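You operate a simulated robot arm through the tools that you are given. There is no shell and no other tool. Be economical: measure what you need, move in short steps, check, and stop when the job is done.

The job below is to be done with a simulated two-armed robot. You get a single attempt, and the scene is never put back.

JOB
Take the empty grey gang mould off the vibrator and loosen both bolts.
Fine: switch off and clamp lever to FREE first; carry it to the ribbed mat.

Only the result counts: the job must be done as asked and must still hold three seconds after the hand-in. Knocking over, shifting, dropping, spilling or breaking anything else fails it.

ROBOT AND FRAMES
Two 7-joint arms with two-finger parallel grippers on one trunk, on a base that drives. Base frame: it is fixed to the floor where the robot stands at the start and does not move with it; the origin is under the middle of the robot, x ahead of it, y to its left, z up. Readings come in cm, degrees, newtons and seconds.
The left shoulder is at the start at [7, 16.3, 124.5], the right one opposite. Places, roughly: vibrator switch [60, 0, 80]; clamp lever [60, -20, 90]; top of the ribbed mat [40, -50, 80]; grey mould brass bolt [70, 0, 90]; grey mould steel bolt [70, -20, 90]; vibrator knob [60, -10, 90]. Payload 3.43 kg a hand.
Tool frame (each hand has its own): the origin (TCP) lies between the finger pads and is the grasp point; the fingertips stand 3.4 cm ahead of it; z points along the fingers, y is the line along which they close. Largest opening 12.8 cm; finger width 2.4, thickness 1.2; the body of the gripper, 4.8 by 13 cm, starts 9.6 cm behind the TCP.
Orientation is that of the tool frame in the base frame, as a unit quaternion [w, x, y, z]. With the fingers straight down and closing along the base's y, the tool's x points along the base's -x, its y along +y and its z along -z.

CONTROLS
- The arms move only by the tool servo_tool. It takes "left_increments", "right_increments" or both (then of equal length, played together; a hand with none holds still); each is a list of rows, each an object of numbers (a shift or turn left out is 0, a gripper value left out holds the last): "dx", "dy", "dz": the shift along the base's x, y, z in cm; "rx", "ry", "rz": the turn, a rotation vector about the base's x, y, z in degrees; "hand": the gripper command, from -1 (fully open) to 1 (shut), values between in proportion. In form: [{"dx": .., "dy": .., "dz": .., "rx": .., "ry": .., "rz": .., "hand": ..}, ...]. A call has 1 to 8 rows; each row shifts and turns the commanded pose from where the row before left it. A row lasts 0.2 s, in which the tool goes at most 5 cm and 8.6 degrees; a call with a longer step from one row to the next is refused whole, and so is a gripper value outside its range. Where a pose cannot be reached the arm comes as near as it can. A force on the tool above 90 N (or 10 N above the force at the start of the call, whichever is more), or a blocked arm, ends the call early, and 0.2 s more pass. The fingers move at their own pace (about 15.3 cm/s each) and stop on an object; they squeeze with about 38 N. The grip force told is the motor's: it shows also when the fingers shut on nothing. Time passes only in rows, and 0.2 s behind the last, so rows that do not move let the fingers close. The reply holds the time, the measured pose of the TCP, the force on the tool along the base axes, the opening and the grip force, in the units named above and with some noise, and new pictures: "show" is both (left out), scene, wrist or none (wrist: the cameras of the hands that moved).
- Cameras (640 x 400 px; columns grow to the right, rows downward): "scene" is now at [13.46, -2.31, 147.1]; the picture's right is [-0.27, -0.96, 0.00], its down [-0.54, 0.15, -0.83] and it looks along [0.80, -0.22, -0.56] (base axes); focal length 270 px, centre (320, 200). "left" rides on the left gripper at [7.6, 1.1, -16] in its tool frame; the picture's right is [-0.15, 0.99, 0.00], its down [-0.88, -0.13, -0.46] and it looks along [-0.45, -0.07, 0.89] (tool axes); focal length 234 px, centre (320, 200). "right" rides on the right gripper at [7.6, -1.1, -16] in its tool frame; the picture's right is [0.15, 0.99, 0.00], its down [-0.88, 0.13, -0.46] and it looks along [-0.45, 0.07, 0.89] (tool axes); focal length 234 px, centre (320, 200). There is no depth. A picture from a camera that has moved, and an enlarged one, comes with that camera's place and axes in the base frame and with its lens.
- slide_trunk(by): slides the trunk up (or, below 0, down) by that many cm; the arms and the scene camera ride with it, the base frame stays. It gives what a move gives, with no picture.
- base_move(legs): drives the robot by 1 to 6 legs, each [ahead, left, turn to the left] in cm, cm and degrees, along the robot's own axes; the way and the turn of a leg run together, so that a leg with both is an arc; at most 150 cm and 180 degrees a leg. The arms and the cameras ride along, it lands a little off, and it stops where it bumps. It gives what a move gives, and a new picture of the scene camera.
- turn_head(pan, tilt): turns the head with the scene camera to pan (to the left, within 86 degrees either way) and tilt (down, from -29 to 69), counted from straight ahead of the robot. It gives what a move gives, and a new picture of the scene camera.
- close_up(camera, box): a new picture of the part [left, top, right, bottom] of that camera's present view, enlarged. No time passes.
- hand_in(): hands the job in; it is judged then, once.

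Work in short steps. Places have to be worked out from the pictures, the camera data and where the tool is seen: move nearer, look again, correct. Check each grasp and each placing, and mend what went wrong. You have 120 turns and 260 pictures in all, those below and enlarged ones among them. Open the grippers and draw the arms clear of the work before you hand the job in, unless the task says otherwise; then end with one line.

The tools are called after ">>>" as name(argument=value, ...) on one line, values as JSON. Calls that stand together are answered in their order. servo_tool: Moves the arms, as the interface text tells. Its arguments: {"type":"object","properties":{"left_increments":{"type":"array","items":{"type":"object","properties":{"dx":{"type":"number"},"dy":{"type":"number"},"dz":{"type":"number"},"rx":{"type":"number"},"ry":{"type":"number"},"rz":{"type":"number"},"hand":{"type":"number"}}}},"right_increments":{"type":"array","items":{"type":"object","properties":{"dx":{"type":"number"},"dy":{"type":"number"},"dz":{"type":"number"},"rx":{"type":"number"},"ry":{"type":"number"},"rz":{"type":"number"},"hand":{"type":"number"}}}},"show":{"type":"string","enum":["both","scene","wrist","none"]}},"required":[]} The other tools are called the same way: slide_trunk (by) slides the trunk up or down; base_move (legs) drives the base; turn_head (pan, tilt) turns the head that bears the scene camera; close_up (camera, box) takes an enlarged picture of a part of a camera's view; hand_in () hands the job in.

At the start:

```text
time: 0.0
left_tool_pos: [63.74, 16.11, 121.5]
left_tcp_rot: [-0.001, 0.0, 1.0, 0.0]
left_wrist_force: [0.6, -0.2, 0.3]
left_gripper_width: 12.76
left_grip_force: 0.0
right_tool_pos: [44.56, -26.71, 126.16]
right_tcp_rot: [0.0, 0.0, 1.0, 0.0]
right_wrist_force: [0.1, 0.7, -0.7]
right_gripper_width: 12.81
right_grip_force: 0.2
trunk travel left (down, up): [-72.5, 21.5]
robot x, y, heading: [0.02, 0.0, -0.0]
head pan, tilt: [-15.5, 33.9]
```

scene: 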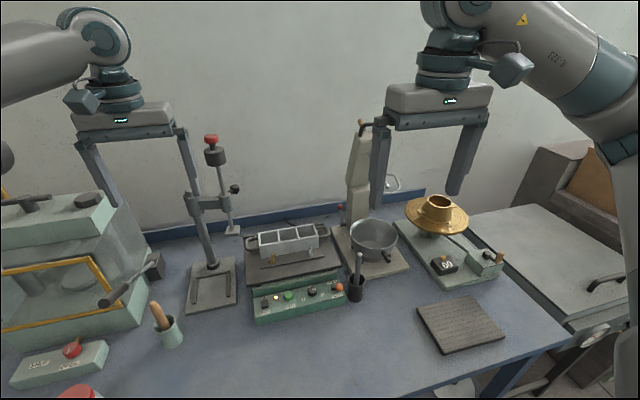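
right: 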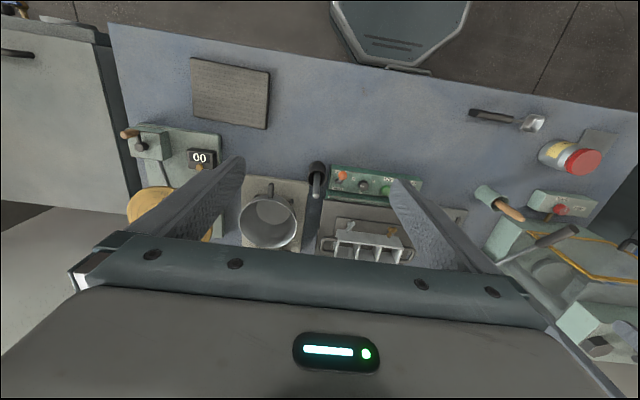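
left: 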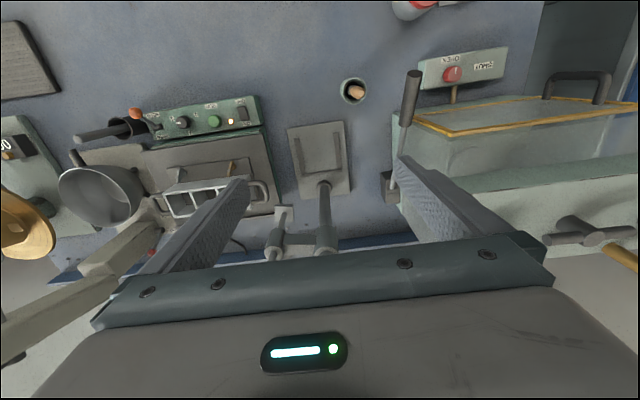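

The vibrator with the grey three-gang mould is in mid-scene. I take enlarged views first.

>>> close_up(camera="scene", box=[230, 200, 370, 330])

>>> close_up(camera="left", box=[60, 80, 290, 230])

>>> close_up(camera="right", box=[290, 140, 480, 270])

```text
3.08 times, centred on (300, 265) of scene
camera zoom: at [13.46, -2.31, 147.1], right [-0.27, -0.96, 0.0], down [-0.54, 0.15, -0.83], along [0.8, -0.22, -0.56], focal length 832 px, centre (382, 0)
```

zoom: 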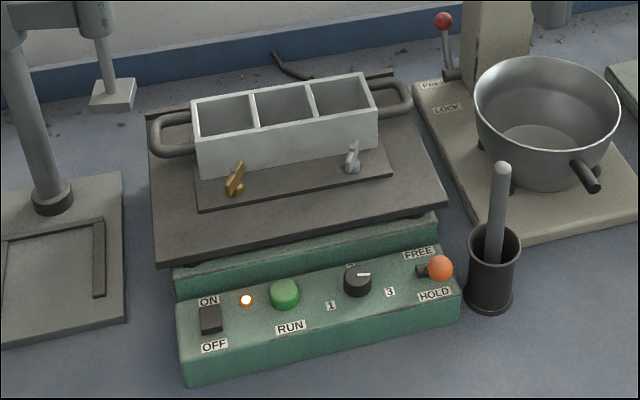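

```text
2.67 times, centred on (175, 155) of left
camera zoom: at [56.29, 17.11, 137.46], right [0.15, 0.99, 0.0], down [0.88, -0.13, 0.46], along [0.45, -0.07, -0.89], focal length 624 px, centre (707, 320)
```

zoom: 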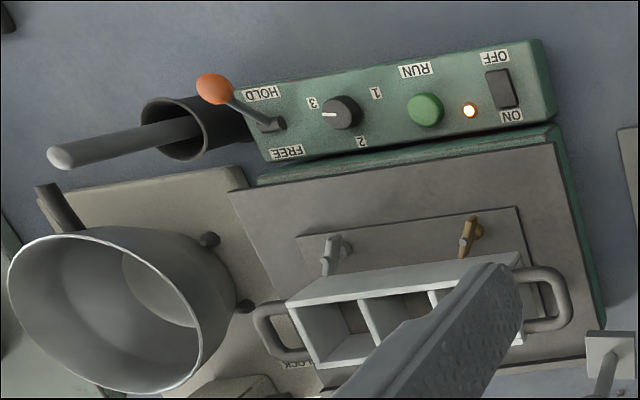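

```text
3.08 times, centred on (385, 205) of right
camera zoom: at [37.17, -27.83, 142.15], right [-0.15, 0.99, 0.0], down [0.88, 0.13, 0.46], along [0.45, 0.07, -0.89], focal length 720 px, centre (120, 185)
```

zoom: 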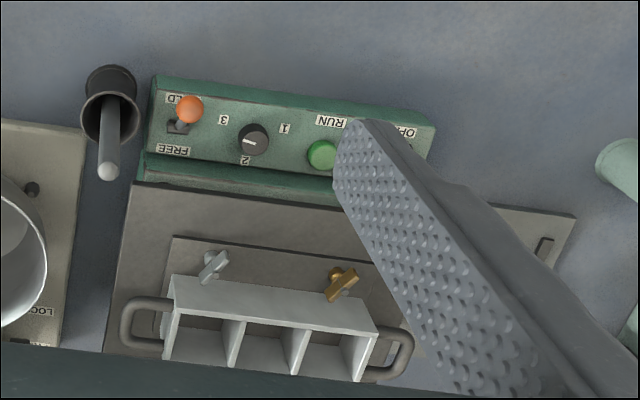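

Triangulated: switch ≈ (59.9, 0.1, 84.7), lever knob ≈ (56.4, −19.3, 88.9), lever pivot ≈ (59.8, −18.7, 85), mould centre ≈ (73.5, −9.6, 94). First I take the left hand, shut, to above the OFF end of the switch.

>>> servo_tool(left_increments=[{"dx": -1, "dy": -2.28, "dz": -3.5, "hand": 1}, {"dx": -1, "dy": -2.28, "dz": -3.5}, {"dx": -1, "dy": -2.28, "dz": -3.5}, {"dx": -1, "dy": -2.28, "dz": -3.5}, {"dx": -1, "dy": -2.28, "dz": -3.5}, {"dx": -1, "dy": -2.28, "dz": -3.5}, {"dx": 0, "dy": -2.28, "dz": -3.5}])

```text
time: 1.6
left_tool_pos: [58.01, -0.35, 97.05]
left_tcp_rot: [0.0, -0.001, 1.0, 0.0]
left_wrist_force: [-1.0, 0.1, 0.2]
left_gripper_width: 0.02
left_grip_force: 33.6
right_tool_pos: [44.69, -26.92, 126.11]
right_tcp_rot: [-0.001, -0.001, 1.0, 0.001]
right_wrist_force: [0.0, -0.1, 0.8]
right_gripper_width: 12.8
right_grip_force: 0.0
trunk travel left (down, up): [-72.5, 21.5]
robot x, y, heading: [-0.05, 0.15, -0.2]
head pan, tilt: [-15.5, 33.9]
camera scene: at [13.56, -2.42, 147.09], right [-0.27, -0.96, 0.0], down [-0.54, 0.15, -0.83], along [0.8, -0.22, -0.56], focal length 270 px, centre (320, 200)
camera left: at [50.45, 0.73, 112.95], right [0.14, 0.99, 0.0], down [0.88, -0.13, 0.46], along [0.45, -0.07, -0.89], focal length 234 px, centre (320, 200)
```

scene: 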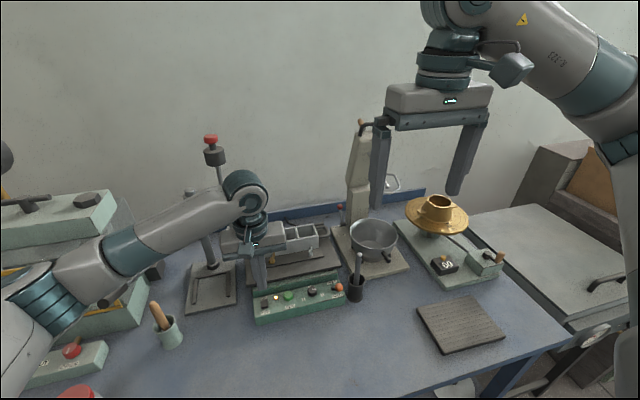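
left: 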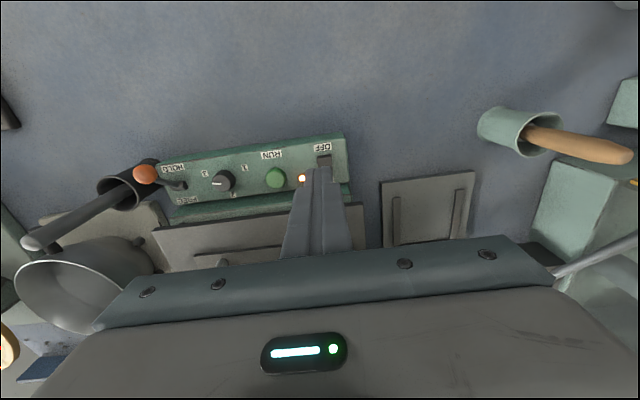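

The tip stands ~9 cm above the panel near the switch. I zoom to place it against the rocker.

>>> close_up(camera="left", box=[250, 120, 378, 200])

>>> close_up(camera="scene", box=[240, 260, 352, 330])

```text
5.00 times, centred on (314, 160) of left
camera zoom: at [50.45, 0.73, 112.95], right [0.14, 0.99, 0.0], down [0.88, -0.13, 0.46], along [0.45, -0.07, -0.89], focal length 1171 px, centre (350, 400)
```

zoom: 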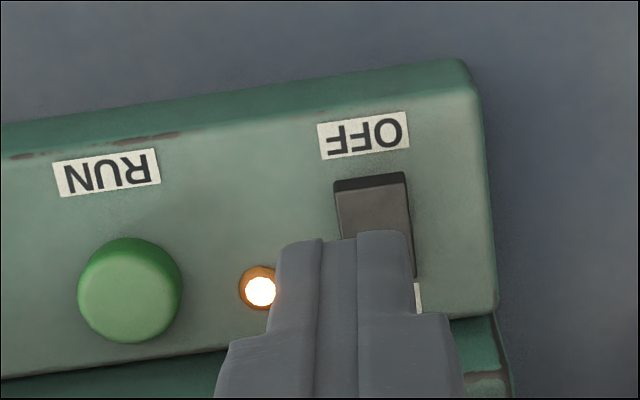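

```text
5.71 times, centred on (296, 295) of scene
camera zoom: at [13.56, -2.42, 147.09], right [-0.27, -0.96, 0.0], down [-0.54, 0.15, -0.83], along [0.8, -0.22, -0.56], focal length 1545 px, centre (457, -343)
```

zoom: 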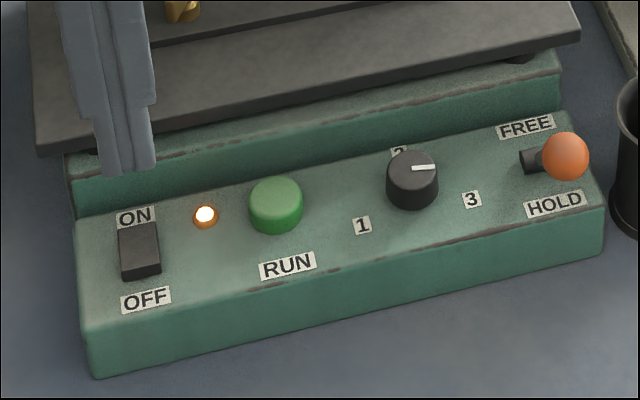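

The OFF end is the raised, near end at x ≈ 58.6, z ≈ 85. I go down over it with small shift.

>>> servo_tool(left_increments=[{"dx": 0.3, "dy": 0.35, "dz": -4}, {"dz": -3.5}, {"dz": -0.5}, {"dz": -0.4}, {"dz": 0}], show="wrist")

>>> close_up(camera="scene", box=[240, 260, 352, 330])

```text
time: 2.8
left_tool_pos: [58.11, 0.16, 88.75]
left_tcp_rot: [0.0, -0.001, 1.0, 0.0]
left_wrist_force: [-0.6, 0.7, -0.5]
left_gripper_width: 0.0
left_grip_force: 32.9
right_tool_pos: [44.69, -26.8, 126.05]
right_tcp_rot: [0.0, 0.0, 1.0, 0.0]
right_wrist_force: [0.0, -0.1, -0.6]
right_gripper_width: 12.78
right_grip_force: 0.0
trunk travel left (down, up): [-72.5, 21.5]
robot x, y, heading: [0.15, 0.29, 0.0]
head pan, tilt: [-15.5, 33.9]
camera left: at [50.72, 1.25, 104.64], right [0.15, 0.99, 0.0], down [0.88, -0.13, 0.46], along [0.45, -0.07, -0.89], focal length 234 px, centre (320, 200)
```

left: 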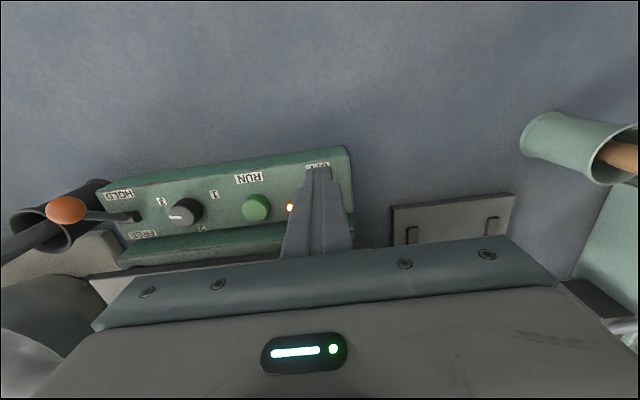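

```text
5.71 times, centred on (296, 295) of scene
camera zoom: at [13.45, -2.33, 147.1], right [-0.27, -0.96, 0.0], down [-0.54, 0.15, -0.83], along [0.8, -0.22, -0.56], focal length 1545 px, centre (457, -343)
```

zoom: 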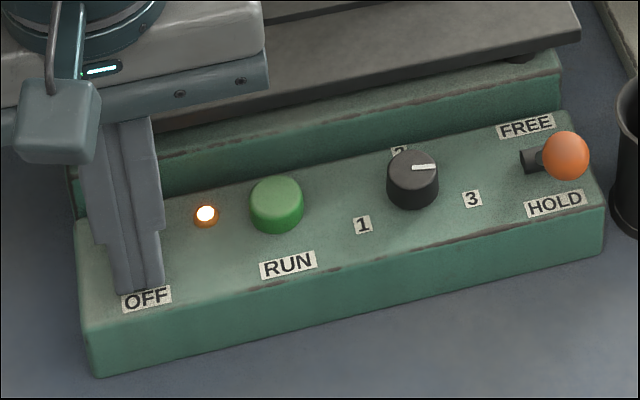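

No contact yet at tip z ≈ 85.35; continue down in small steps.

>>> servo_tool(left_increments=[{"dx": 0.3, "dz": -0.4}, {"dz": -0.3}, {"dz": -0.3}], show="none")

>>> close_up(camera="scene", box=[240, 260, 352, 330])

```text
time: 3.6
left_tool_pos: [58.27, 0.2, 88.28]
left_tcp_rot: [0.005, -0.001, 1.0, -0.002]
left_wrist_force: [-2.7, -0.3, 42.2]
left_gripper_width: 0.0
left_grip_force: 33.2
right_tool_pos: [44.24, -26.91, 126.42]
right_tcp_rot: [0.002, 0.0, 1.0, -0.001]
right_wrist_force: [0.2, 0.1, -0.5]
right_gripper_width: 12.79
right_grip_force: 0.1
trunk travel left (down, up): [-72.5, 21.5]
robot x, y, heading: [-0.12, -0.09, -0.2]
head pan, tilt: [-15.5, 33.9]
```

```text
5.71 times, centred on (296, 295) of scene
camera zoom: at [12.93, -2.33, 147.22], right [-0.27, -0.96, 0.0], down [-0.53, 0.15, -0.83], along [0.8, -0.22, -0.56], focal length 1545 px, centre (457, -343)
```

zoom: 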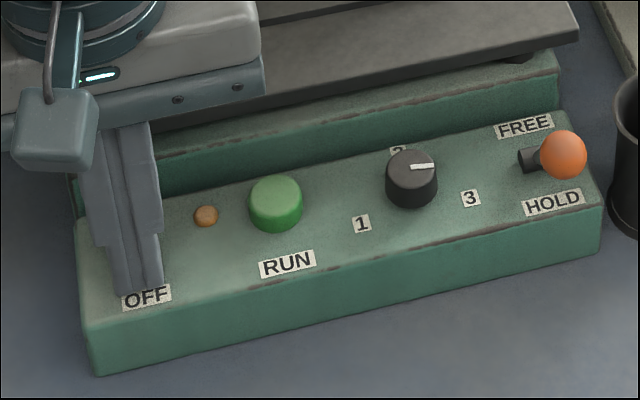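

Lamp is off: switch is OFF. I withdraw the left hand and bring the right, shut, to the robot-side of the clamp lever.

>>> servo_tool(left_increments=[{"dz": 3}, {"dz": 4}, {"dz": 4}, {"dz": 4, "dy": 2}, {"dz": 3, "dy": 3.5}, {"dz": 3, "dy": 3.5}, {"dz": 2, "dy": 4}, {"dy": 4, "dx": -2}], right_increments=[{"dx": 0.9, "dy": 1.05, "dz": -4, "hand": 1}, {"dx": 0.9, "dy": 1.05, "dz": -4}, {"dx": 0.9, "dy": 1.05, "dz": -4}, {"dx": 0.9, "dy": 1.05, "dz": -4}, {"dx": 0.9, "dy": 1.05, "dz": -4}, {"dx": 0.9, "dy": 1.05, "dz": -4}, {"dx": 0.9, "dy": 1.05, "dz": -4}, {"dx": 0.9, "dy": 1.05, "dz": -3}])

>>> close_up(camera="scene", box=[240, 250, 368, 330])

```text
time: 5.4
left_tool_pos: [56.6, 17.5, 110.73]
left_tcp_rot: [0.001, 0.0, 1.0, -0.001]
left_wrist_force: [0.5, 0.7, 0.3]
left_gripper_width: 0.0
left_grip_force: 32.5
right_tool_pos: [51.88, -18.47, 95.11]
right_tcp_rot: [0.0, 0.0, 1.0, 0.0]
right_wrist_force: [-0.4, 0.0, 0.0]
right_gripper_width: 0.0
right_grip_force: 33.2
trunk travel left (down, up): [-72.5, 21.5]
robot x, y, heading: [-0.01, 0.35, 0.2]
head pan, tilt: [-15.5, 33.9]
camera scene: at [13.37, -2.03, 147.12], right [-0.27, -0.96, 0.0], down [-0.54, 0.15, -0.83], along [0.8, -0.22, -0.56], focal length 270 px, centre (320, 200)
camera right: at [44.33, -19.43, 111.12], right [-0.15, 0.99, 0.0], down [0.88, 0.13, 0.46], along [0.45, 0.06, -0.89], focal length 234 px, centre (320, 200)
camera left: at [49.06, 18.74, 126.68], right [0.15, 0.99, 0.0], down [0.88, -0.13, 0.46], along [0.45, -0.07, -0.89], focal length 234 px, centre (320, 200)
```

scene: 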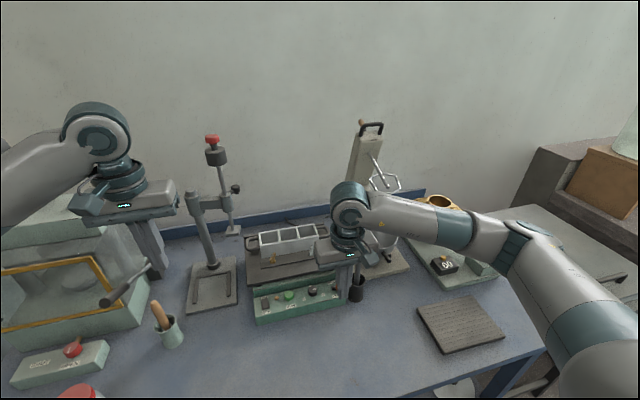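
right: 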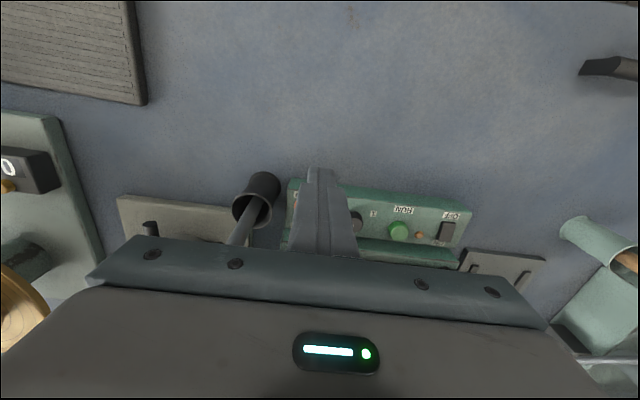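
left: 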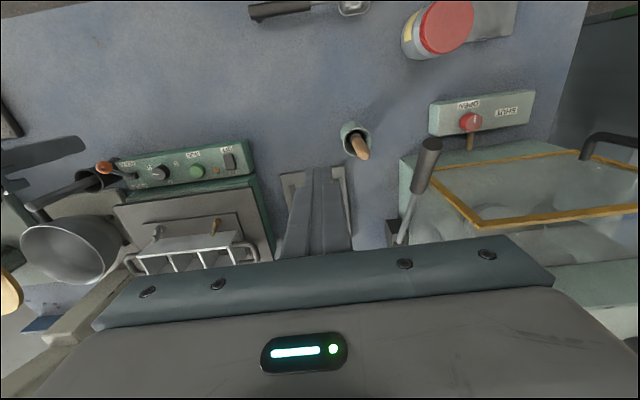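

```text
5.00 times, centred on (304, 290) of scene
camera zoom: at [13.37, -2.03, 147.12], right [-0.27, -0.96, 0.0], down [-0.54, 0.15, -0.83], along [0.8, -0.22, -0.56], focal length 1352 px, centre (400, -250)
```

zoom: 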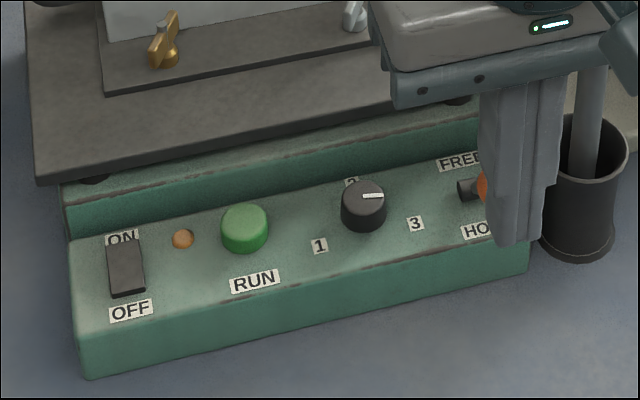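

Right tip is just on the HOLD side of the knob. Lower to z ≈ 91.2 and push in +x.

>>> servo_tool(right_increments=[{"dz": -2, "dy": -0.4}, {"dz": -2}, {"dx": 1.5}, {"dx": 1.5}, {"dx": 1.5}, {"dx": 1.5}, {"dx": 1.5}], show="wrist")

>>> close_up(camera="left", box=[50, 120, 258, 250])

```text
time: 7.0
left_tool_pos: [56.69, 17.5, 110.81]
left_tcp_rot: [0.001, 0.0, 1.0, 0.0]
left_wrist_force: [0.6, -0.5, 0.3]
left_gripper_width: 0.02
left_grip_force: 32.6
right_tool_pos: [59.4, -18.8, 90.84]
right_tcp_rot: [0.0, 0.0, 1.0, 0.001]
right_wrist_force: [1.2, -0.5, 0.0]
right_gripper_width: 0.03
right_grip_force: 33.2
trunk travel left (down, up): [-72.5, 21.5]
robot x, y, heading: [0.02, -0.14, 0.1]
head pan, tilt: [-15.5, 33.9]
camera right: at [51.88, -19.82, 106.97], right [-0.15, 0.99, 0.0], down [0.88, 0.13, 0.46], along [0.45, 0.07, -0.89], focal length 234 px, centre (320, 200)
```

right: 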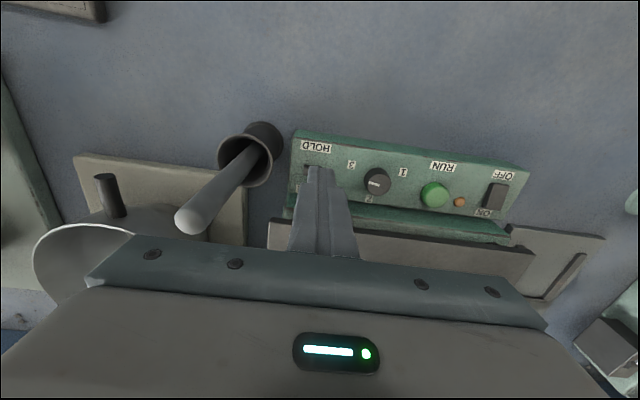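

```text
3.08 times, centred on (154, 185) of left
camera zoom: at [49.17, 18.52, 126.67], right [0.15, 0.99, 0.0], down [0.88, -0.13, 0.46], along [0.45, -0.07, -0.89], focal length 720 px, centre (831, 246)
```

zoom: 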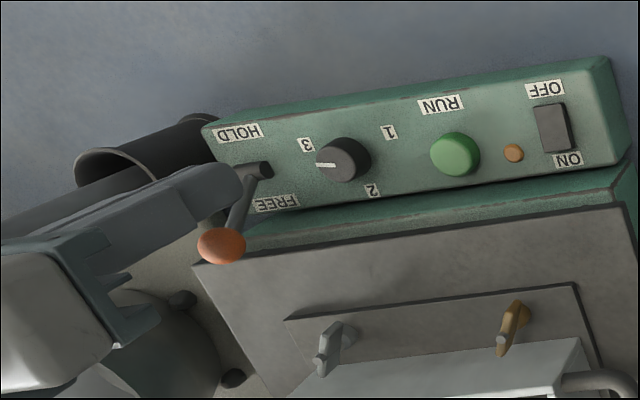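

The lever has gone over to the FREE side. A bit more push to make sure it is against its stop, then back and up.

>>> servo_tool(right_increments=[{"dx": 1}, {"dx": 0.8}, {"dx": -2}, {"dx": -2, "dz": 2}, {"dz": 4}, {"dz": 4}, {"dz": 4}], show="scene")

>>> close_up(camera="left", box=[50, 120, 258, 250])

```text
time: 8.6
left_tool_pos: [56.43, 17.51, 110.75]
left_tcp_rot: [0.0, 0.0, 1.0, 0.0]
left_wrist_force: [-1.0, -0.1, -0.6]
left_gripper_width: 0.01
left_grip_force: 33.2
right_tool_pos: [57.19, -18.87, 105.32]
right_tcp_rot: [0.001, 0.0, 1.0, 0.0]
right_wrist_force: [0.1, 0.8, -0.2]
right_gripper_width: 0.0
right_grip_force: 33.0
trunk travel left (down, up): [-72.5, 21.5]
robot x, y, heading: [0.02, 0.05, 0.2]
head pan, tilt: [-15.5, 33.9]
camera scene: at [13.36, -2.27, 147.1], right [-0.27, -0.96, 0.0], down [-0.54, 0.15, -0.83], along [0.8, -0.22, -0.56], focal length 270 px, centre (320, 200)
```

scene: 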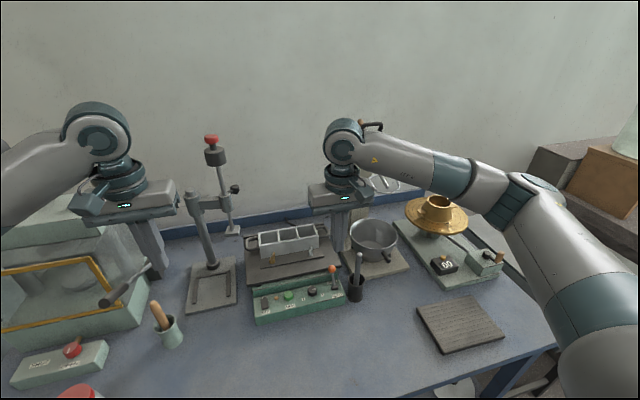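

```text
3.08 times, centred on (154, 185) of left
camera zoom: at [49.07, 18.52, 126.71], right [0.15, 0.99, 0.0], down [0.88, -0.13, 0.46], along [0.45, -0.07, -0.89], focal length 720 px, centre (831, 246)
```

zoom: 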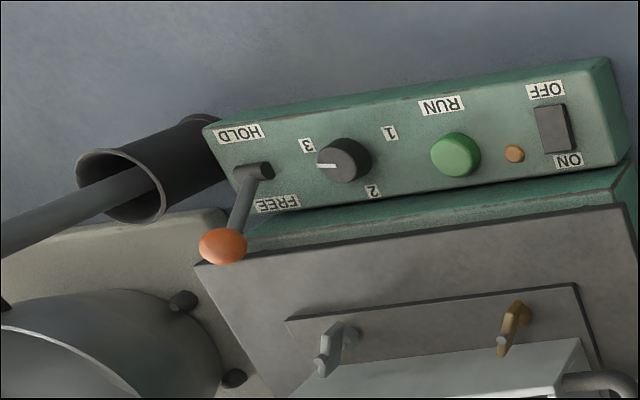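

Lever is at FREE. Now I raise the right hand and start turning it 90° above the mould, opening it.

>>> servo_tool(right_increments=[{"dz": 3, "rz": 8.5, "hand": -1}, {"dz": 2, "rz": 8.5}, {"dz": 2, "rz": 8.5}, {"dx": 2, "dy": 1.8, "rz": 8.5}, {"dx": 2, "dy": 1.8, "rz": 8.5}, {"dx": 2, "dy": 1.8, "rz": 8.5}, {"dx": 2, "dy": 1.8, "rz": 8.5}, {"dx": 2, "dy": 1.8, "rz": 8.5}], show="none")

>>> servo_tool(right_increments=[{"dx": 2, "rz": 8.5}, {"dx": 2, "rz": 8.5}, {"dx": 1, "rz": 5}])

```text
time: 10.4
left_tool_pos: [56.59, 17.41, 110.75]
left_tcp_rot: [0.0, 0.0, 1.0, 0.0]
left_wrist_force: [-0.4, -0.2, -1.0]
left_gripper_width: 0.03
left_grip_force: 33.1
right_tool_pos: [63.99, -12.88, 112.0]
right_tcp_rot: [0.0, -0.453, 0.891, 0.001]
right_wrist_force: [0.3, -0.6, 0.2]
right_gripper_width: 12.77
right_grip_force: 0.1
right hand out of reach, approached as far as the arm can: row 7, 8
trunk travel left (down, up): [-72.5, 21.5]
robot x, y, heading: [-0.26, 0.03, 0.2]
head pan, tilt: [-15.5, 33.9]
```

```text
time: 11.2
left_tool_pos: [56.64, 17.42, 110.78]
left_tcp_rot: [0.0, -0.002, 1.0, 0.0]
left_wrist_force: [0.1, 0.1, 0.2]
left_gripper_width: 0.02
left_grip_force: 33.1
right_tool_pos: [63.83, -12.78, 111.94]
right_tcp_rot: [0.0, -0.452, 0.892, 0.001]
right_wrist_force: [-0.7, 0.4, 0.4]
right_gripper_width: 12.78
right_grip_force: 0.0
right hand out of reach, approached as far as the arm can: row 1, 2, 3
trunk travel left (down, up): [-72.5, 21.5]
robot x, y, heading: [0.48, -0.05, 0.2]
head pan, tilt: [-15.5, 33.9]
camera scene: at [13.47, -2.3, 147.09], right [-0.27, -0.96, 0.0], down [-0.54, 0.15, -0.83], along [0.8, -0.22, -0.56], focal length 270 px, centre (320, 200)
camera right: at [60.45, -19.46, 128.05], right [-0.89, 0.47, 0.0], down [0.41, 0.79, 0.46], along [0.21, 0.4, -0.89], focal length 234 px, centre (320, 200)
```

scene: 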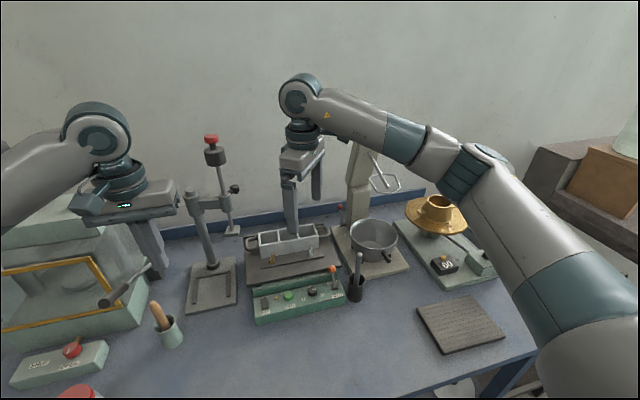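
right: 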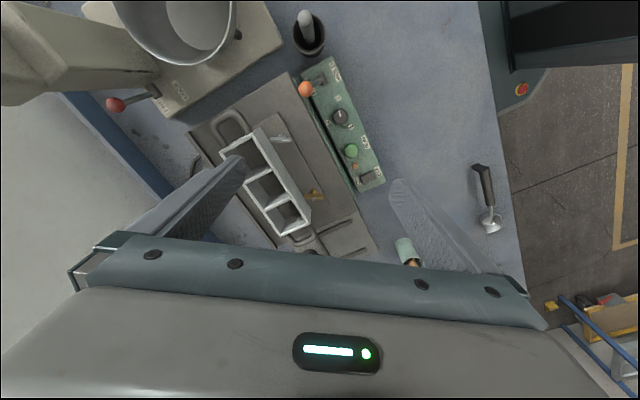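

The arm is at its reach limit; the robot must drive nearer. I look down to see the room ahead of the base.

>>> turn_head(pan=0, tilt=69)

```text
time: 12.2
left_tool_pos: [56.58, 17.32, 110.78]
left_tcp_rot: [0.0, -0.001, 1.0, 0.0]
left_wrist_force: [-0.6, -0.1, -0.1]
left_gripper_width: 0.02
left_grip_force: 33.2
right_tool_pos: [63.95, -12.88, 111.93]
right_tcp_rot: [0.0, -0.453, 0.892, 0.0]
right_wrist_force: [-0.1, 0.2, 0.4]
right_gripper_width: 12.81
right_grip_force: 0.1
trunk travel left (down, up): [-72.5, 21.5]
robot x, y, heading: [-0.13, -0.33, 0.0]
head pan, tilt: [0.0, 68.8]
camera scene: at [10.52, 0.06, 142.57], right [0.0, -1.0, 0.0], down [-0.93, 0.0, -0.36], along [0.36, 0.0, -0.93], focal length 270 px, centre (320, 200)
```

scene: 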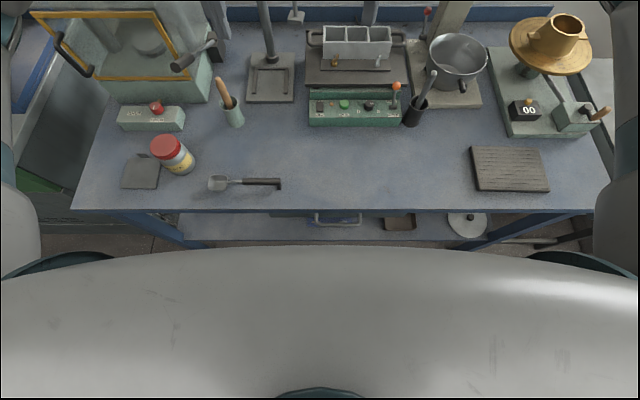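

The mould is ~10 cm past reach and the table edge is at x ≈ 32. I drive ahead a little and see whether it goes freely.

>>> base_move(legs=[[4, 0, 0]])

```text
time: 13.1
left_tool_pos: [60.18, 17.39, 110.93]
left_tcp_rot: [0.002, 0.001, 1.0, 0.0]
left_wrist_force: [-0.9, 0.9, 0.0]
left_gripper_width: 0.01
left_grip_force: 33.7
right_tool_pos: [67.43, -12.84, 112.33]
right_tcp_rot: [0.002, -0.453, 0.891, -0.001]
right_wrist_force: [-0.3, 0.5, -0.4]
right_gripper_width: 12.79
right_grip_force: 0.1
trunk travel left (down, up): [-72.5, 21.5]
robot x, y, heading: [3.9, -0.16, 0.0]
head pan, tilt: [0.0, 68.8]
camera scene: at [14.04, 0.06, 142.62], right [0.0, -1.0, 0.0], down [-0.93, 0.0, -0.37], along [0.37, 0.0, -0.93], focal length 270 px, centre (320, 200)
```

scene: 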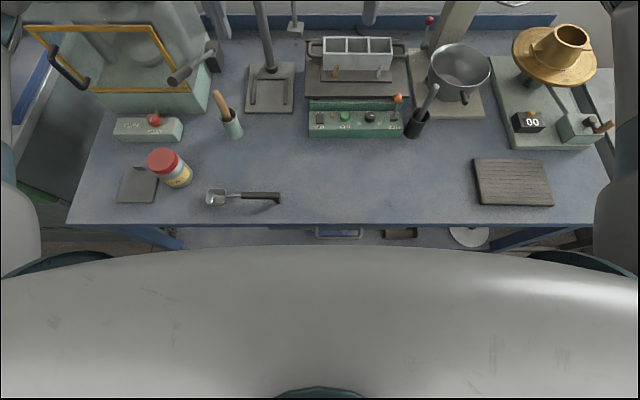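

It went freely. 5 cm more.

>>> base_move(legs=[[5, 0, 0]])

```text
time: 14.0
left_tool_pos: [65.15, 17.42, 110.96]
left_tcp_rot: [0.001, 0.0, 1.0, 0.0]
left_wrist_force: [-0.7, -0.6, -0.1]
left_gripper_width: 0.0
left_grip_force: 32.8
right_tool_pos: [72.37, -12.79, 112.27]
right_tcp_rot: [0.002, -0.454, 0.891, 0.0]
right_wrist_force: [-1.1, -0.4, -0.2]
right_gripper_width: 12.8
right_grip_force: 0.0
trunk travel left (down, up): [-72.5, 21.5]
robot x, y, heading: [8.81, -0.25, 0.1]
head pan, tilt: [0.0, 68.8]
camera scene: at [18.89, 0.06, 142.61], right [0.0, -1.0, 0.0], down [-0.93, 0.0, -0.36], along [0.36, 0.0, -0.93], focal length 270 px, centre (320, 200)
```

scene: 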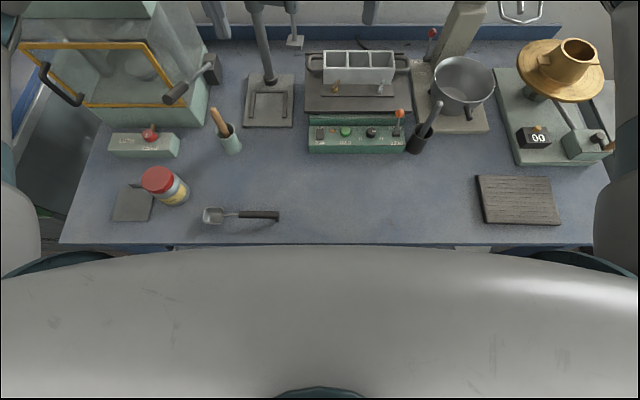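

Still free. I draw the left hand back from the stand column, then drive 4 cm more.

>>> servo_tool(left_increments=[{"dx": -4}, {"dx": -4}, {"dx": -2, "dy": 3}], show="none")

>>> base_move(legs=[[4, 0, 0]])

```text
time: 14.8
left_tool_pos: [55.17, 20.64, 110.88]
left_tcp_rot: [0.001, 0.0, 1.0, -0.001]
left_wrist_force: [-0.4, 0.4, 0.7]
left_gripper_width: 0.0
left_grip_force: 32.8
right_tool_pos: [72.76, -12.56, 112.05]
right_tcp_rot: [0.001, -0.453, 0.891, -0.001]
right_wrist_force: [0.0, 0.0, 0.0]
right_gripper_width: 12.83
right_grip_force: 0.1
trunk travel left (down, up): [-72.5, 21.5]
robot x, y, heading: [8.97, -0.13, -0.2]
head pan, tilt: [0.0, 68.8]
```

```text
time: 15.7
left_tool_pos: [58.74, 20.41, 111.1]
left_tcp_rot: [0.003, 0.0, 1.0, 0.0]
left_wrist_force: [-0.3, -0.8, 0.3]
left_gripper_width: 0.02
left_grip_force: 33.1
right_tool_pos: [76.17, -12.75, 112.28]
right_tcp_rot: [0.002, -0.453, 0.891, 0.0]
right_wrist_force: [0.0, 0.3, -0.2]
right_gripper_width: 12.77
right_grip_force: 0.0
trunk travel left (down, up): [-72.5, 21.5]
robot x, y, heading: [12.66, 0.16, -0.2]
head pan, tilt: [0.0, 68.8]
camera scene: at [22.71, 0.02, 142.62], right [0.0, -1.0, 0.0], down [-0.93, 0.0, -0.37], along [0.37, 0.0, -0.93], focal length 270 px, centre (320, 200)
```

scene: 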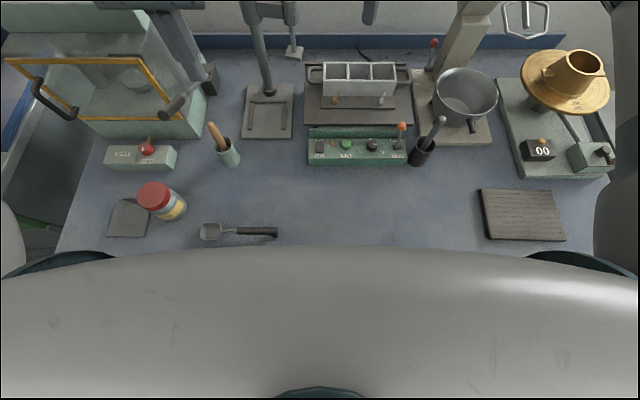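

Enough reach now. Finish the turn and stop above the mould at z ≈ 110, then view; the head tilts up to see it.

>>> turn_head(pan=-10, tilt=45)

>>> servo_tool(right_increments=[{"rz": 8.5, "dx": -1, "dy": 1}, {"rz": 8.5, "dx": -1, "dy": 1}, {"rz": 8.5, "dy": 1}, {"rz": 8.5, "dz": -1}, {"rz": 2, "dz": -1}])

```text
time: 16.6
left_tool_pos: [59.12, 20.48, 110.95]
left_tcp_rot: [0.001, 0.0, 1.0, 0.001]
left_wrist_force: [-0.1, -0.1, -0.9]
left_gripper_width: 0.02
left_grip_force: 32.7
right_tool_pos: [76.52, -12.86, 112.11]
right_tcp_rot: [0.001, -0.453, 0.891, 0.001]
right_wrist_force: [-0.6, -0.2, 0.1]
right_gripper_width: 12.84
right_grip_force: 0.1
trunk travel left (down, up): [-72.5, 21.5]
robot x, y, heading: [12.53, 0.18, -0.1]
head pan, tilt: [-10.0, 45.0]
camera scene: at [25.58, -1.35, 145.44], right [-0.17, -0.98, 0.0], down [-0.7, 0.12, -0.71], along [0.7, -0.12, -0.71], focal length 270 px, centre (320, 200)
```

scene: 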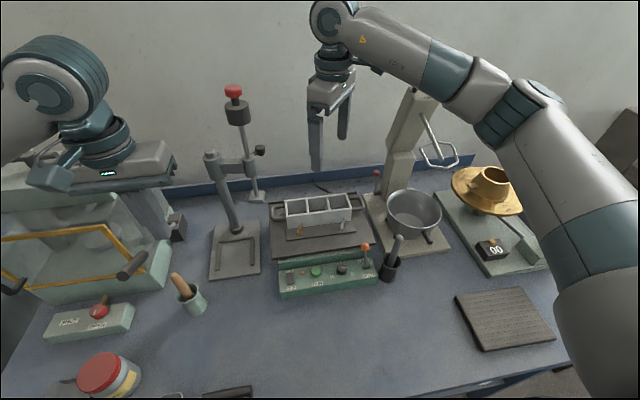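

```text
time: 17.8
left_tool_pos: [59.09, 20.39, 111.0]
left_tcp_rot: [0.001, 0.0, 1.0, 0.0]
left_wrist_force: [0.8, 0.3, 0.1]
left_gripper_width: 0.0
left_grip_force: 33.1
right_tool_pos: [76.3, -12.52, 112.16]
right_tcp_rot: [0.001, -0.475, 0.88, 0.001]
right_wrist_force: [0.0, 0.6, 0.0]
right_gripper_width: 12.8
right_grip_force: 0.0
right hand out of reach, approached as far as the arm can: row 1, 2, 3, 4, 5
trunk travel left (down, up): [-72.5, 21.5]
robot x, y, heading: [12.64, -0.03, -0.0]
head pan, tilt: [-10.0, 45.0]
camera scene: at [25.57, -1.37, 145.45], right [-0.17, -0.98, 0.0], down [-0.7, 0.12, -0.71], along [0.7, -0.12, -0.71], focal length 270 px, centre (320, 200)
camera right: at [73.06, -19.33, 128.18], right [-0.91, 0.42, 0.0], down [0.37, 0.81, 0.46], along [0.19, 0.41, -0.89], focal length 234 px, centre (320, 200)
```

scene: 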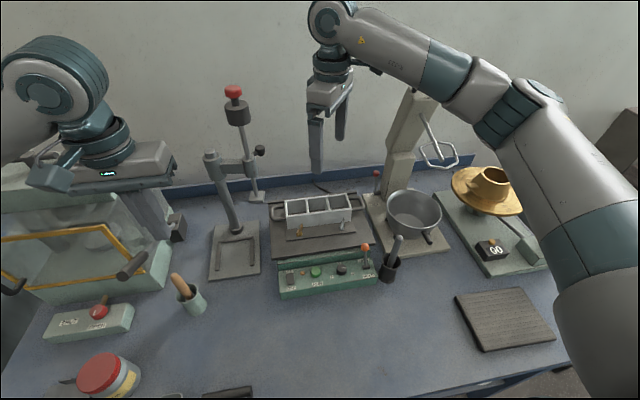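
right: 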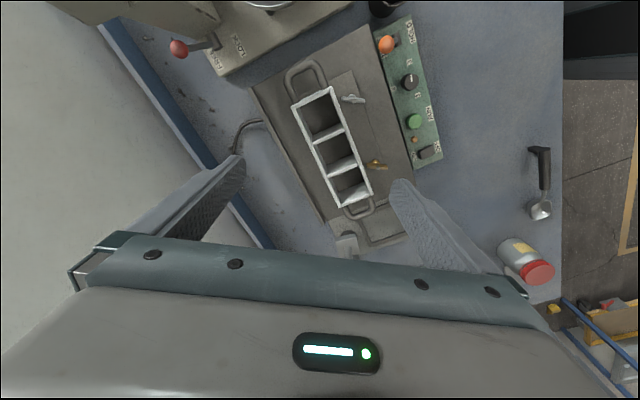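

Turning positive hits a wrist limit; I turn the other way (towards −90°).

>>> servo_tool(right_increments=[{"rz": -8.5, "dx": -1}, {"rz": -8.5, "dx": -1}, {"rz": -8.5, "dx": -1}, {"rz": -8.5, "dx": -1}, {"rz": -8.5}, {"rz": -8.5}, {"rz": -8.5}, {"rz": -8.5}], show="none")

>>> servo_tool(right_increments=[{"rz": -8.5}, {"rz": -8.5}, {"rz": -8.5}, {"rz": -8.5}, {"rz": -8.5}, {"rz": -8.5}], show="wrist")

```text
time: 19.6
left_tool_pos: [59.12, 20.47, 110.82]
left_tcp_rot: [0.001, 0.0, 1.0, 0.0]
left_wrist_force: [-0.6, 0.2, 0.8]
left_gripper_width: 0.0
left_grip_force: 33.1
right_tool_pos: [72.23, -12.74, 112.39]
right_tcp_rot: [0.001, 0.082, 0.997, -0.001]
right_wrist_force: [-1.0, -0.3, -0.9]
right_gripper_width: 12.78
right_grip_force: 0.1
trunk travel left (down, up): [-72.5, 21.5]
robot x, y, heading: [12.57, -0.08, -0.0]
head pan, tilt: [-10.0, 45.0]
```

```text
time: 21.0
left_tool_pos: [59.1, 20.43, 110.88]
left_tcp_rot: [0.001, 0.0, 1.0, 0.0]
left_wrist_force: [-0.6, -0.6, 0.5]
left_gripper_width: 0.01
left_grip_force: 33.3
right_tool_pos: [72.15, -12.53, 112.27]
right_tcp_rot: [0.0, 0.504, 0.864, -0.001]
right_wrist_force: [-0.2, -0.6, 0.3]
right_gripper_width: 12.77
right_grip_force: 0.0
trunk travel left (down, up): [-72.5, 21.5]
robot x, y, heading: [12.89, -0.28, 0.0]
head pan, tilt: [-10.0, 45.0]
camera right: at [67.53, -6.34, 128.25], right [0.79, 0.61, 0.0], down [0.55, -0.7, 0.46], along [0.28, -0.36, -0.89], focal length 234 px, centre (320, 200)
```

right: 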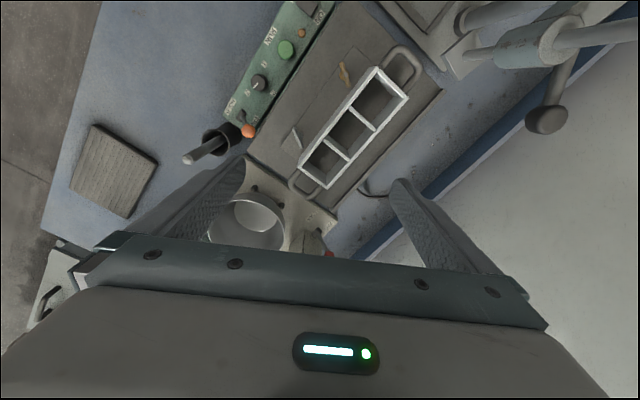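

Works. Complete the turn to −90°.

>>> servo_tool(right_increments=[{"rz": -8.5, "dy": 1}, {"rz": -8.5, "dy": 1}, {"rz": -8.5, "dy": 1}, {"rz": -4}])

>>> close_up(camera="scene", box=[256, 180, 384, 260])

```text
time: 22.0
left_tool_pos: [59.22, 20.5, 110.95]
left_tcp_rot: [0.001, 0.0, 1.0, 0.0]
left_wrist_force: [0.0, 0.4, 0.4]
left_gripper_width: 0.0
left_grip_force: 33.2
right_tool_pos: [72.1, -9.67, 112.38]
right_tcp_rot: [0.0, 0.707, 0.707, -0.001]
right_wrist_force: [-0.4, 0.1, -0.3]
right_gripper_width: 12.81
right_grip_force: 0.1
trunk travel left (down, up): [-72.5, 21.5]
robot x, y, heading: [12.59, -0.07, 0.2]
head pan, tilt: [-10.0, 45.0]
camera scene: at [25.59, -1.37, 145.45], right [-0.17, -0.98, 0.0], down [-0.7, 0.12, -0.71], along [0.7, -0.12, -0.71], focal length 270 px, centre (320, 200)
camera right: at [71.05, -1.94, 128.33], right [0.99, 0.15, 0.0], down [0.13, -0.88, 0.46], along [0.07, -0.45, -0.89], focal length 234 px, centre (320, 200)
```

scene: 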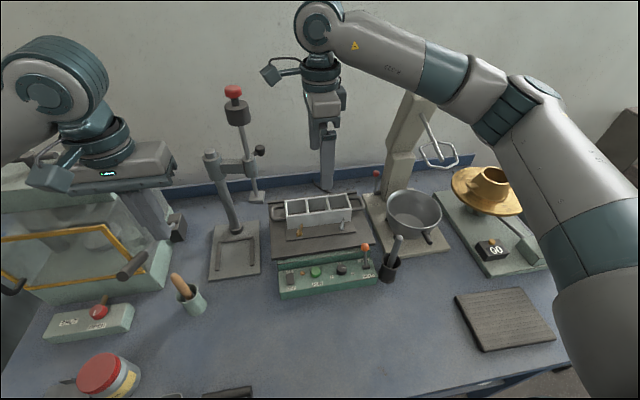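
right: 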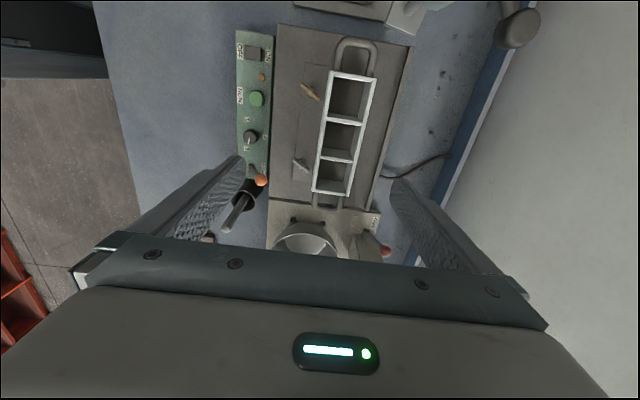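

```text
5.00 times, centred on (320, 220) of scene
camera zoom: at [25.59, -1.37, 145.45], right [-0.17, -0.98, 0.0], down [-0.7, 0.12, -0.71], along [0.7, -0.12, -0.71], focal length 1352 px, centre (320, 100)
```

zoom: 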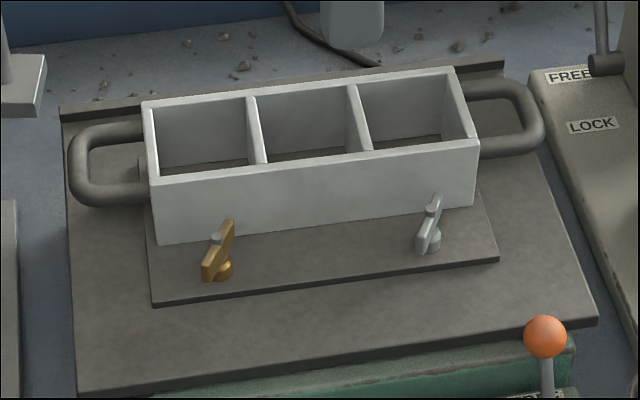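

Body: x 72.4–78.2, y −1…−18.2, top z ≈ 93.3, base plate ≈ 88.5; the wing bolts stand on the plate in front. I straddle the body centrally (75.3, −9.6), first to z = 98.

>>> servo_tool(right_increments=[{"dx": 3.2, "hand": -0.4}, {"dz": -4.8}, {"dz": -4.8}, {"dz": -4.8}])

>>> close_up(camera="scene", box=[256, 180, 384, 260])

```text
time: 23.0
left_tool_pos: [59.16, 20.43, 111.02]
left_tcp_rot: [0.0, 0.0, 1.0, 0.0]
left_wrist_force: [0.7, 0.1, 0.3]
left_gripper_width: 0.0
left_grip_force: 33.6
right_tool_pos: [75.71, -9.37, 97.36]
right_tcp_rot: [0.0, 0.705, 0.709, -0.001]
right_wrist_force: [0.2, -0.5, 0.1]
right_gripper_width: 8.95
right_grip_force: 0.0
trunk travel left (down, up): [-72.5, 21.5]
robot x, y, heading: [12.48, -0.2, 0.2]
head pan, tilt: [-10.0, 45.0]
camera scene: at [25.7, -1.36, 145.44], right [-0.17, -0.98, 0.0], down [-0.7, 0.12, -0.71], along [0.7, -0.12, -0.71], focal length 270 px, centre (320, 200)
camera right: at [74.66, -1.62, 113.52], right [0.99, 0.15, 0.0], down [0.13, -0.88, 0.46], along [0.07, -0.45, -0.89], focal length 234 px, centre (320, 200)
```

scene: 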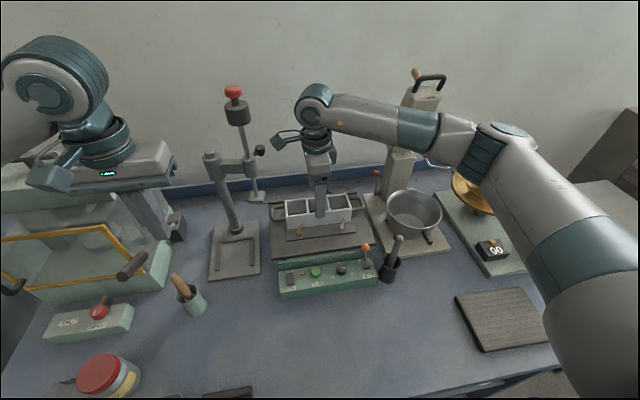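
right: 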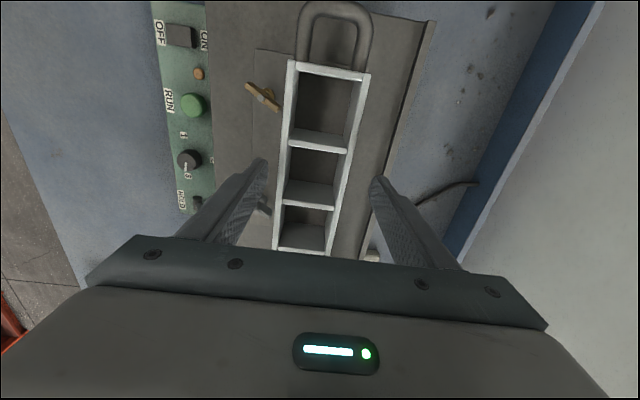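

```text
5.00 times, centred on (320, 220) of scene
camera zoom: at [25.7, -1.36, 145.44], right [-0.17, -0.98, 0.0], down [-0.7, 0.12, -0.71], along [0.7, -0.12, -0.71], focal length 1352 px, centre (320, 100)
```

zoom: 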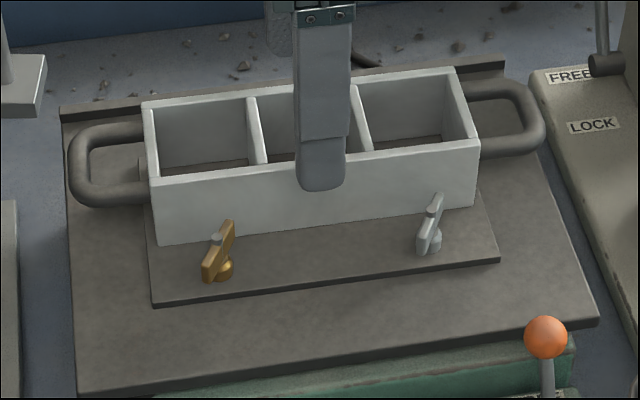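

Well centred. Lower to z ≈ 92.7 (tips just above the plate) and close.

>>> servo_tool(right_increments=[{"dz": -2.4, "dx": -0.2, "dy": -0.2}, {"dz": -2.2}, {"hand": 1}, {}, {}, {}])

>>> close_up(camera="scene", box=[256, 180, 384, 260])

```text
time: 24.4
left_tool_pos: [59.17, 20.37, 110.95]
left_tcp_rot: [0.001, 0.0, 1.0, -0.001]
left_wrist_force: [0.1, -0.5, 0.2]
left_gripper_width: 0.02
left_grip_force: 33.1
right_tool_pos: [75.47, -9.88, 92.77]
right_tcp_rot: [0.0, 0.706, 0.709, -0.003]
right_wrist_force: [-0.3, -1.4, -0.7]
right_gripper_width: 6.18
right_grip_force: 37.8
trunk travel left (down, up): [-72.5, 21.5]
robot x, y, heading: [12.64, 0.14, 0.2]
head pan, tilt: [-10.0, 45.0]
camera scene: at [25.66, -1.39, 145.43], right [-0.17, -0.98, 0.0], down [-0.7, 0.12, -0.71], along [0.7, -0.12, -0.71], focal length 270 px, centre (320, 200)
camera right: at [74.43, -2.11, 108.85], right [0.99, 0.15, 0.0], down [0.13, -0.88, 0.46], along [0.07, -0.45, -0.89], focal length 234 px, centre (320, 200)
```

scene: 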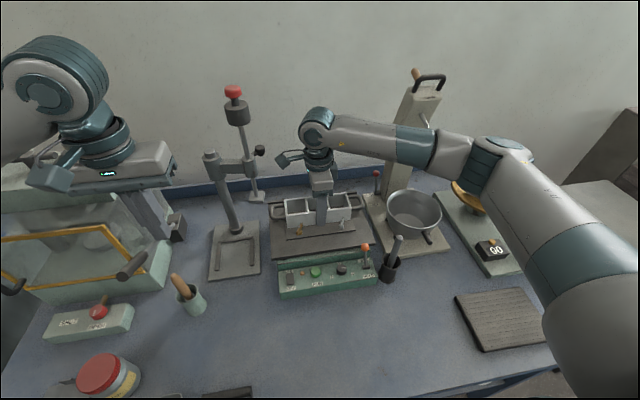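
right: 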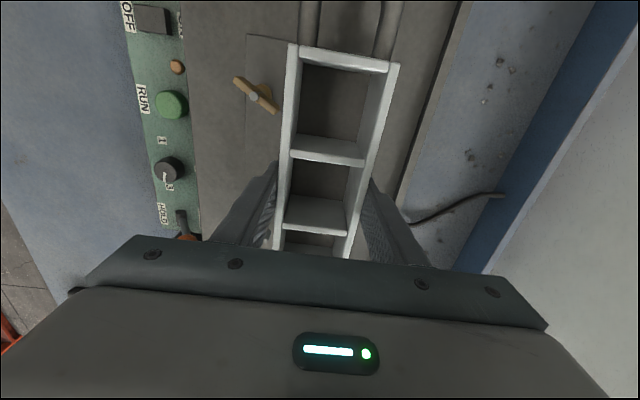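

```text
5.00 times, centred on (320, 220) of scene
camera zoom: at [25.66, -1.39, 145.43], right [-0.17, -0.98, 0.0], down [-0.7, 0.12, -0.71], along [0.7, -0.12, -0.71], focal length 1352 px, centre (320, 100)
```

zoom: 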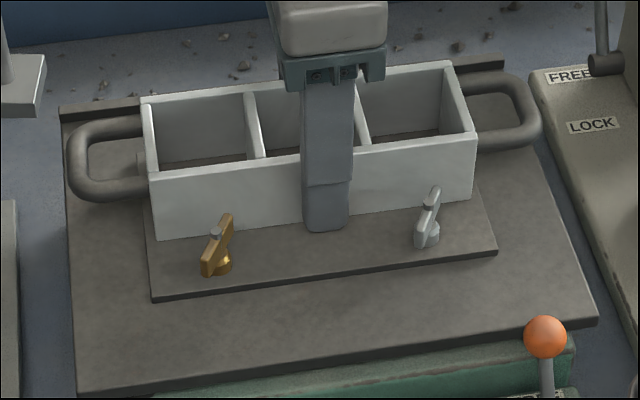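

Gripped at 6.2 cm. I lift a little and check weight and slip.

>>> servo_tool(right_increments=[{"dz": 0.5}, {"dz": 0.5}, {"dz": 0.5}, {}], show="none")

>>> close_up(camera="scene", box=[256, 180, 384, 260])

```text
time: 25.4
left_tool_pos: [59.21, 20.47, 110.85]
left_tcp_rot: [0.0, 0.0, 1.0, 0.0]
left_wrist_force: [-0.2, 0.0, -0.1]
left_gripper_width: 0.02
left_grip_force: 33.0
right_tool_pos: [75.42, -9.97, 94.47]
right_tcp_rot: [0.0, 0.706, 0.708, -0.002]
right_wrist_force: [0.8, 0.2, -11.9]
right_gripper_width: 6.21
right_grip_force: 38.3
trunk travel left (down, up): [-72.5, 21.5]
robot x, y, heading: [12.24, -0.1, 0.1]
head pan, tilt: [-10.0, 45.0]
```

```text
5.00 times, centred on (320, 220) of scene
camera zoom: at [25.73, -1.38, 145.43], right [-0.17, -0.98, 0.0], down [-0.7, 0.12, -0.71], along [0.7, -0.12, -0.71], focal length 1352 px, centre (320, 100)
```

zoom: 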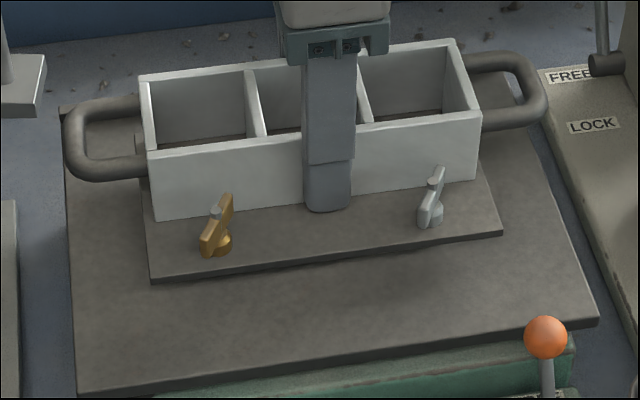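

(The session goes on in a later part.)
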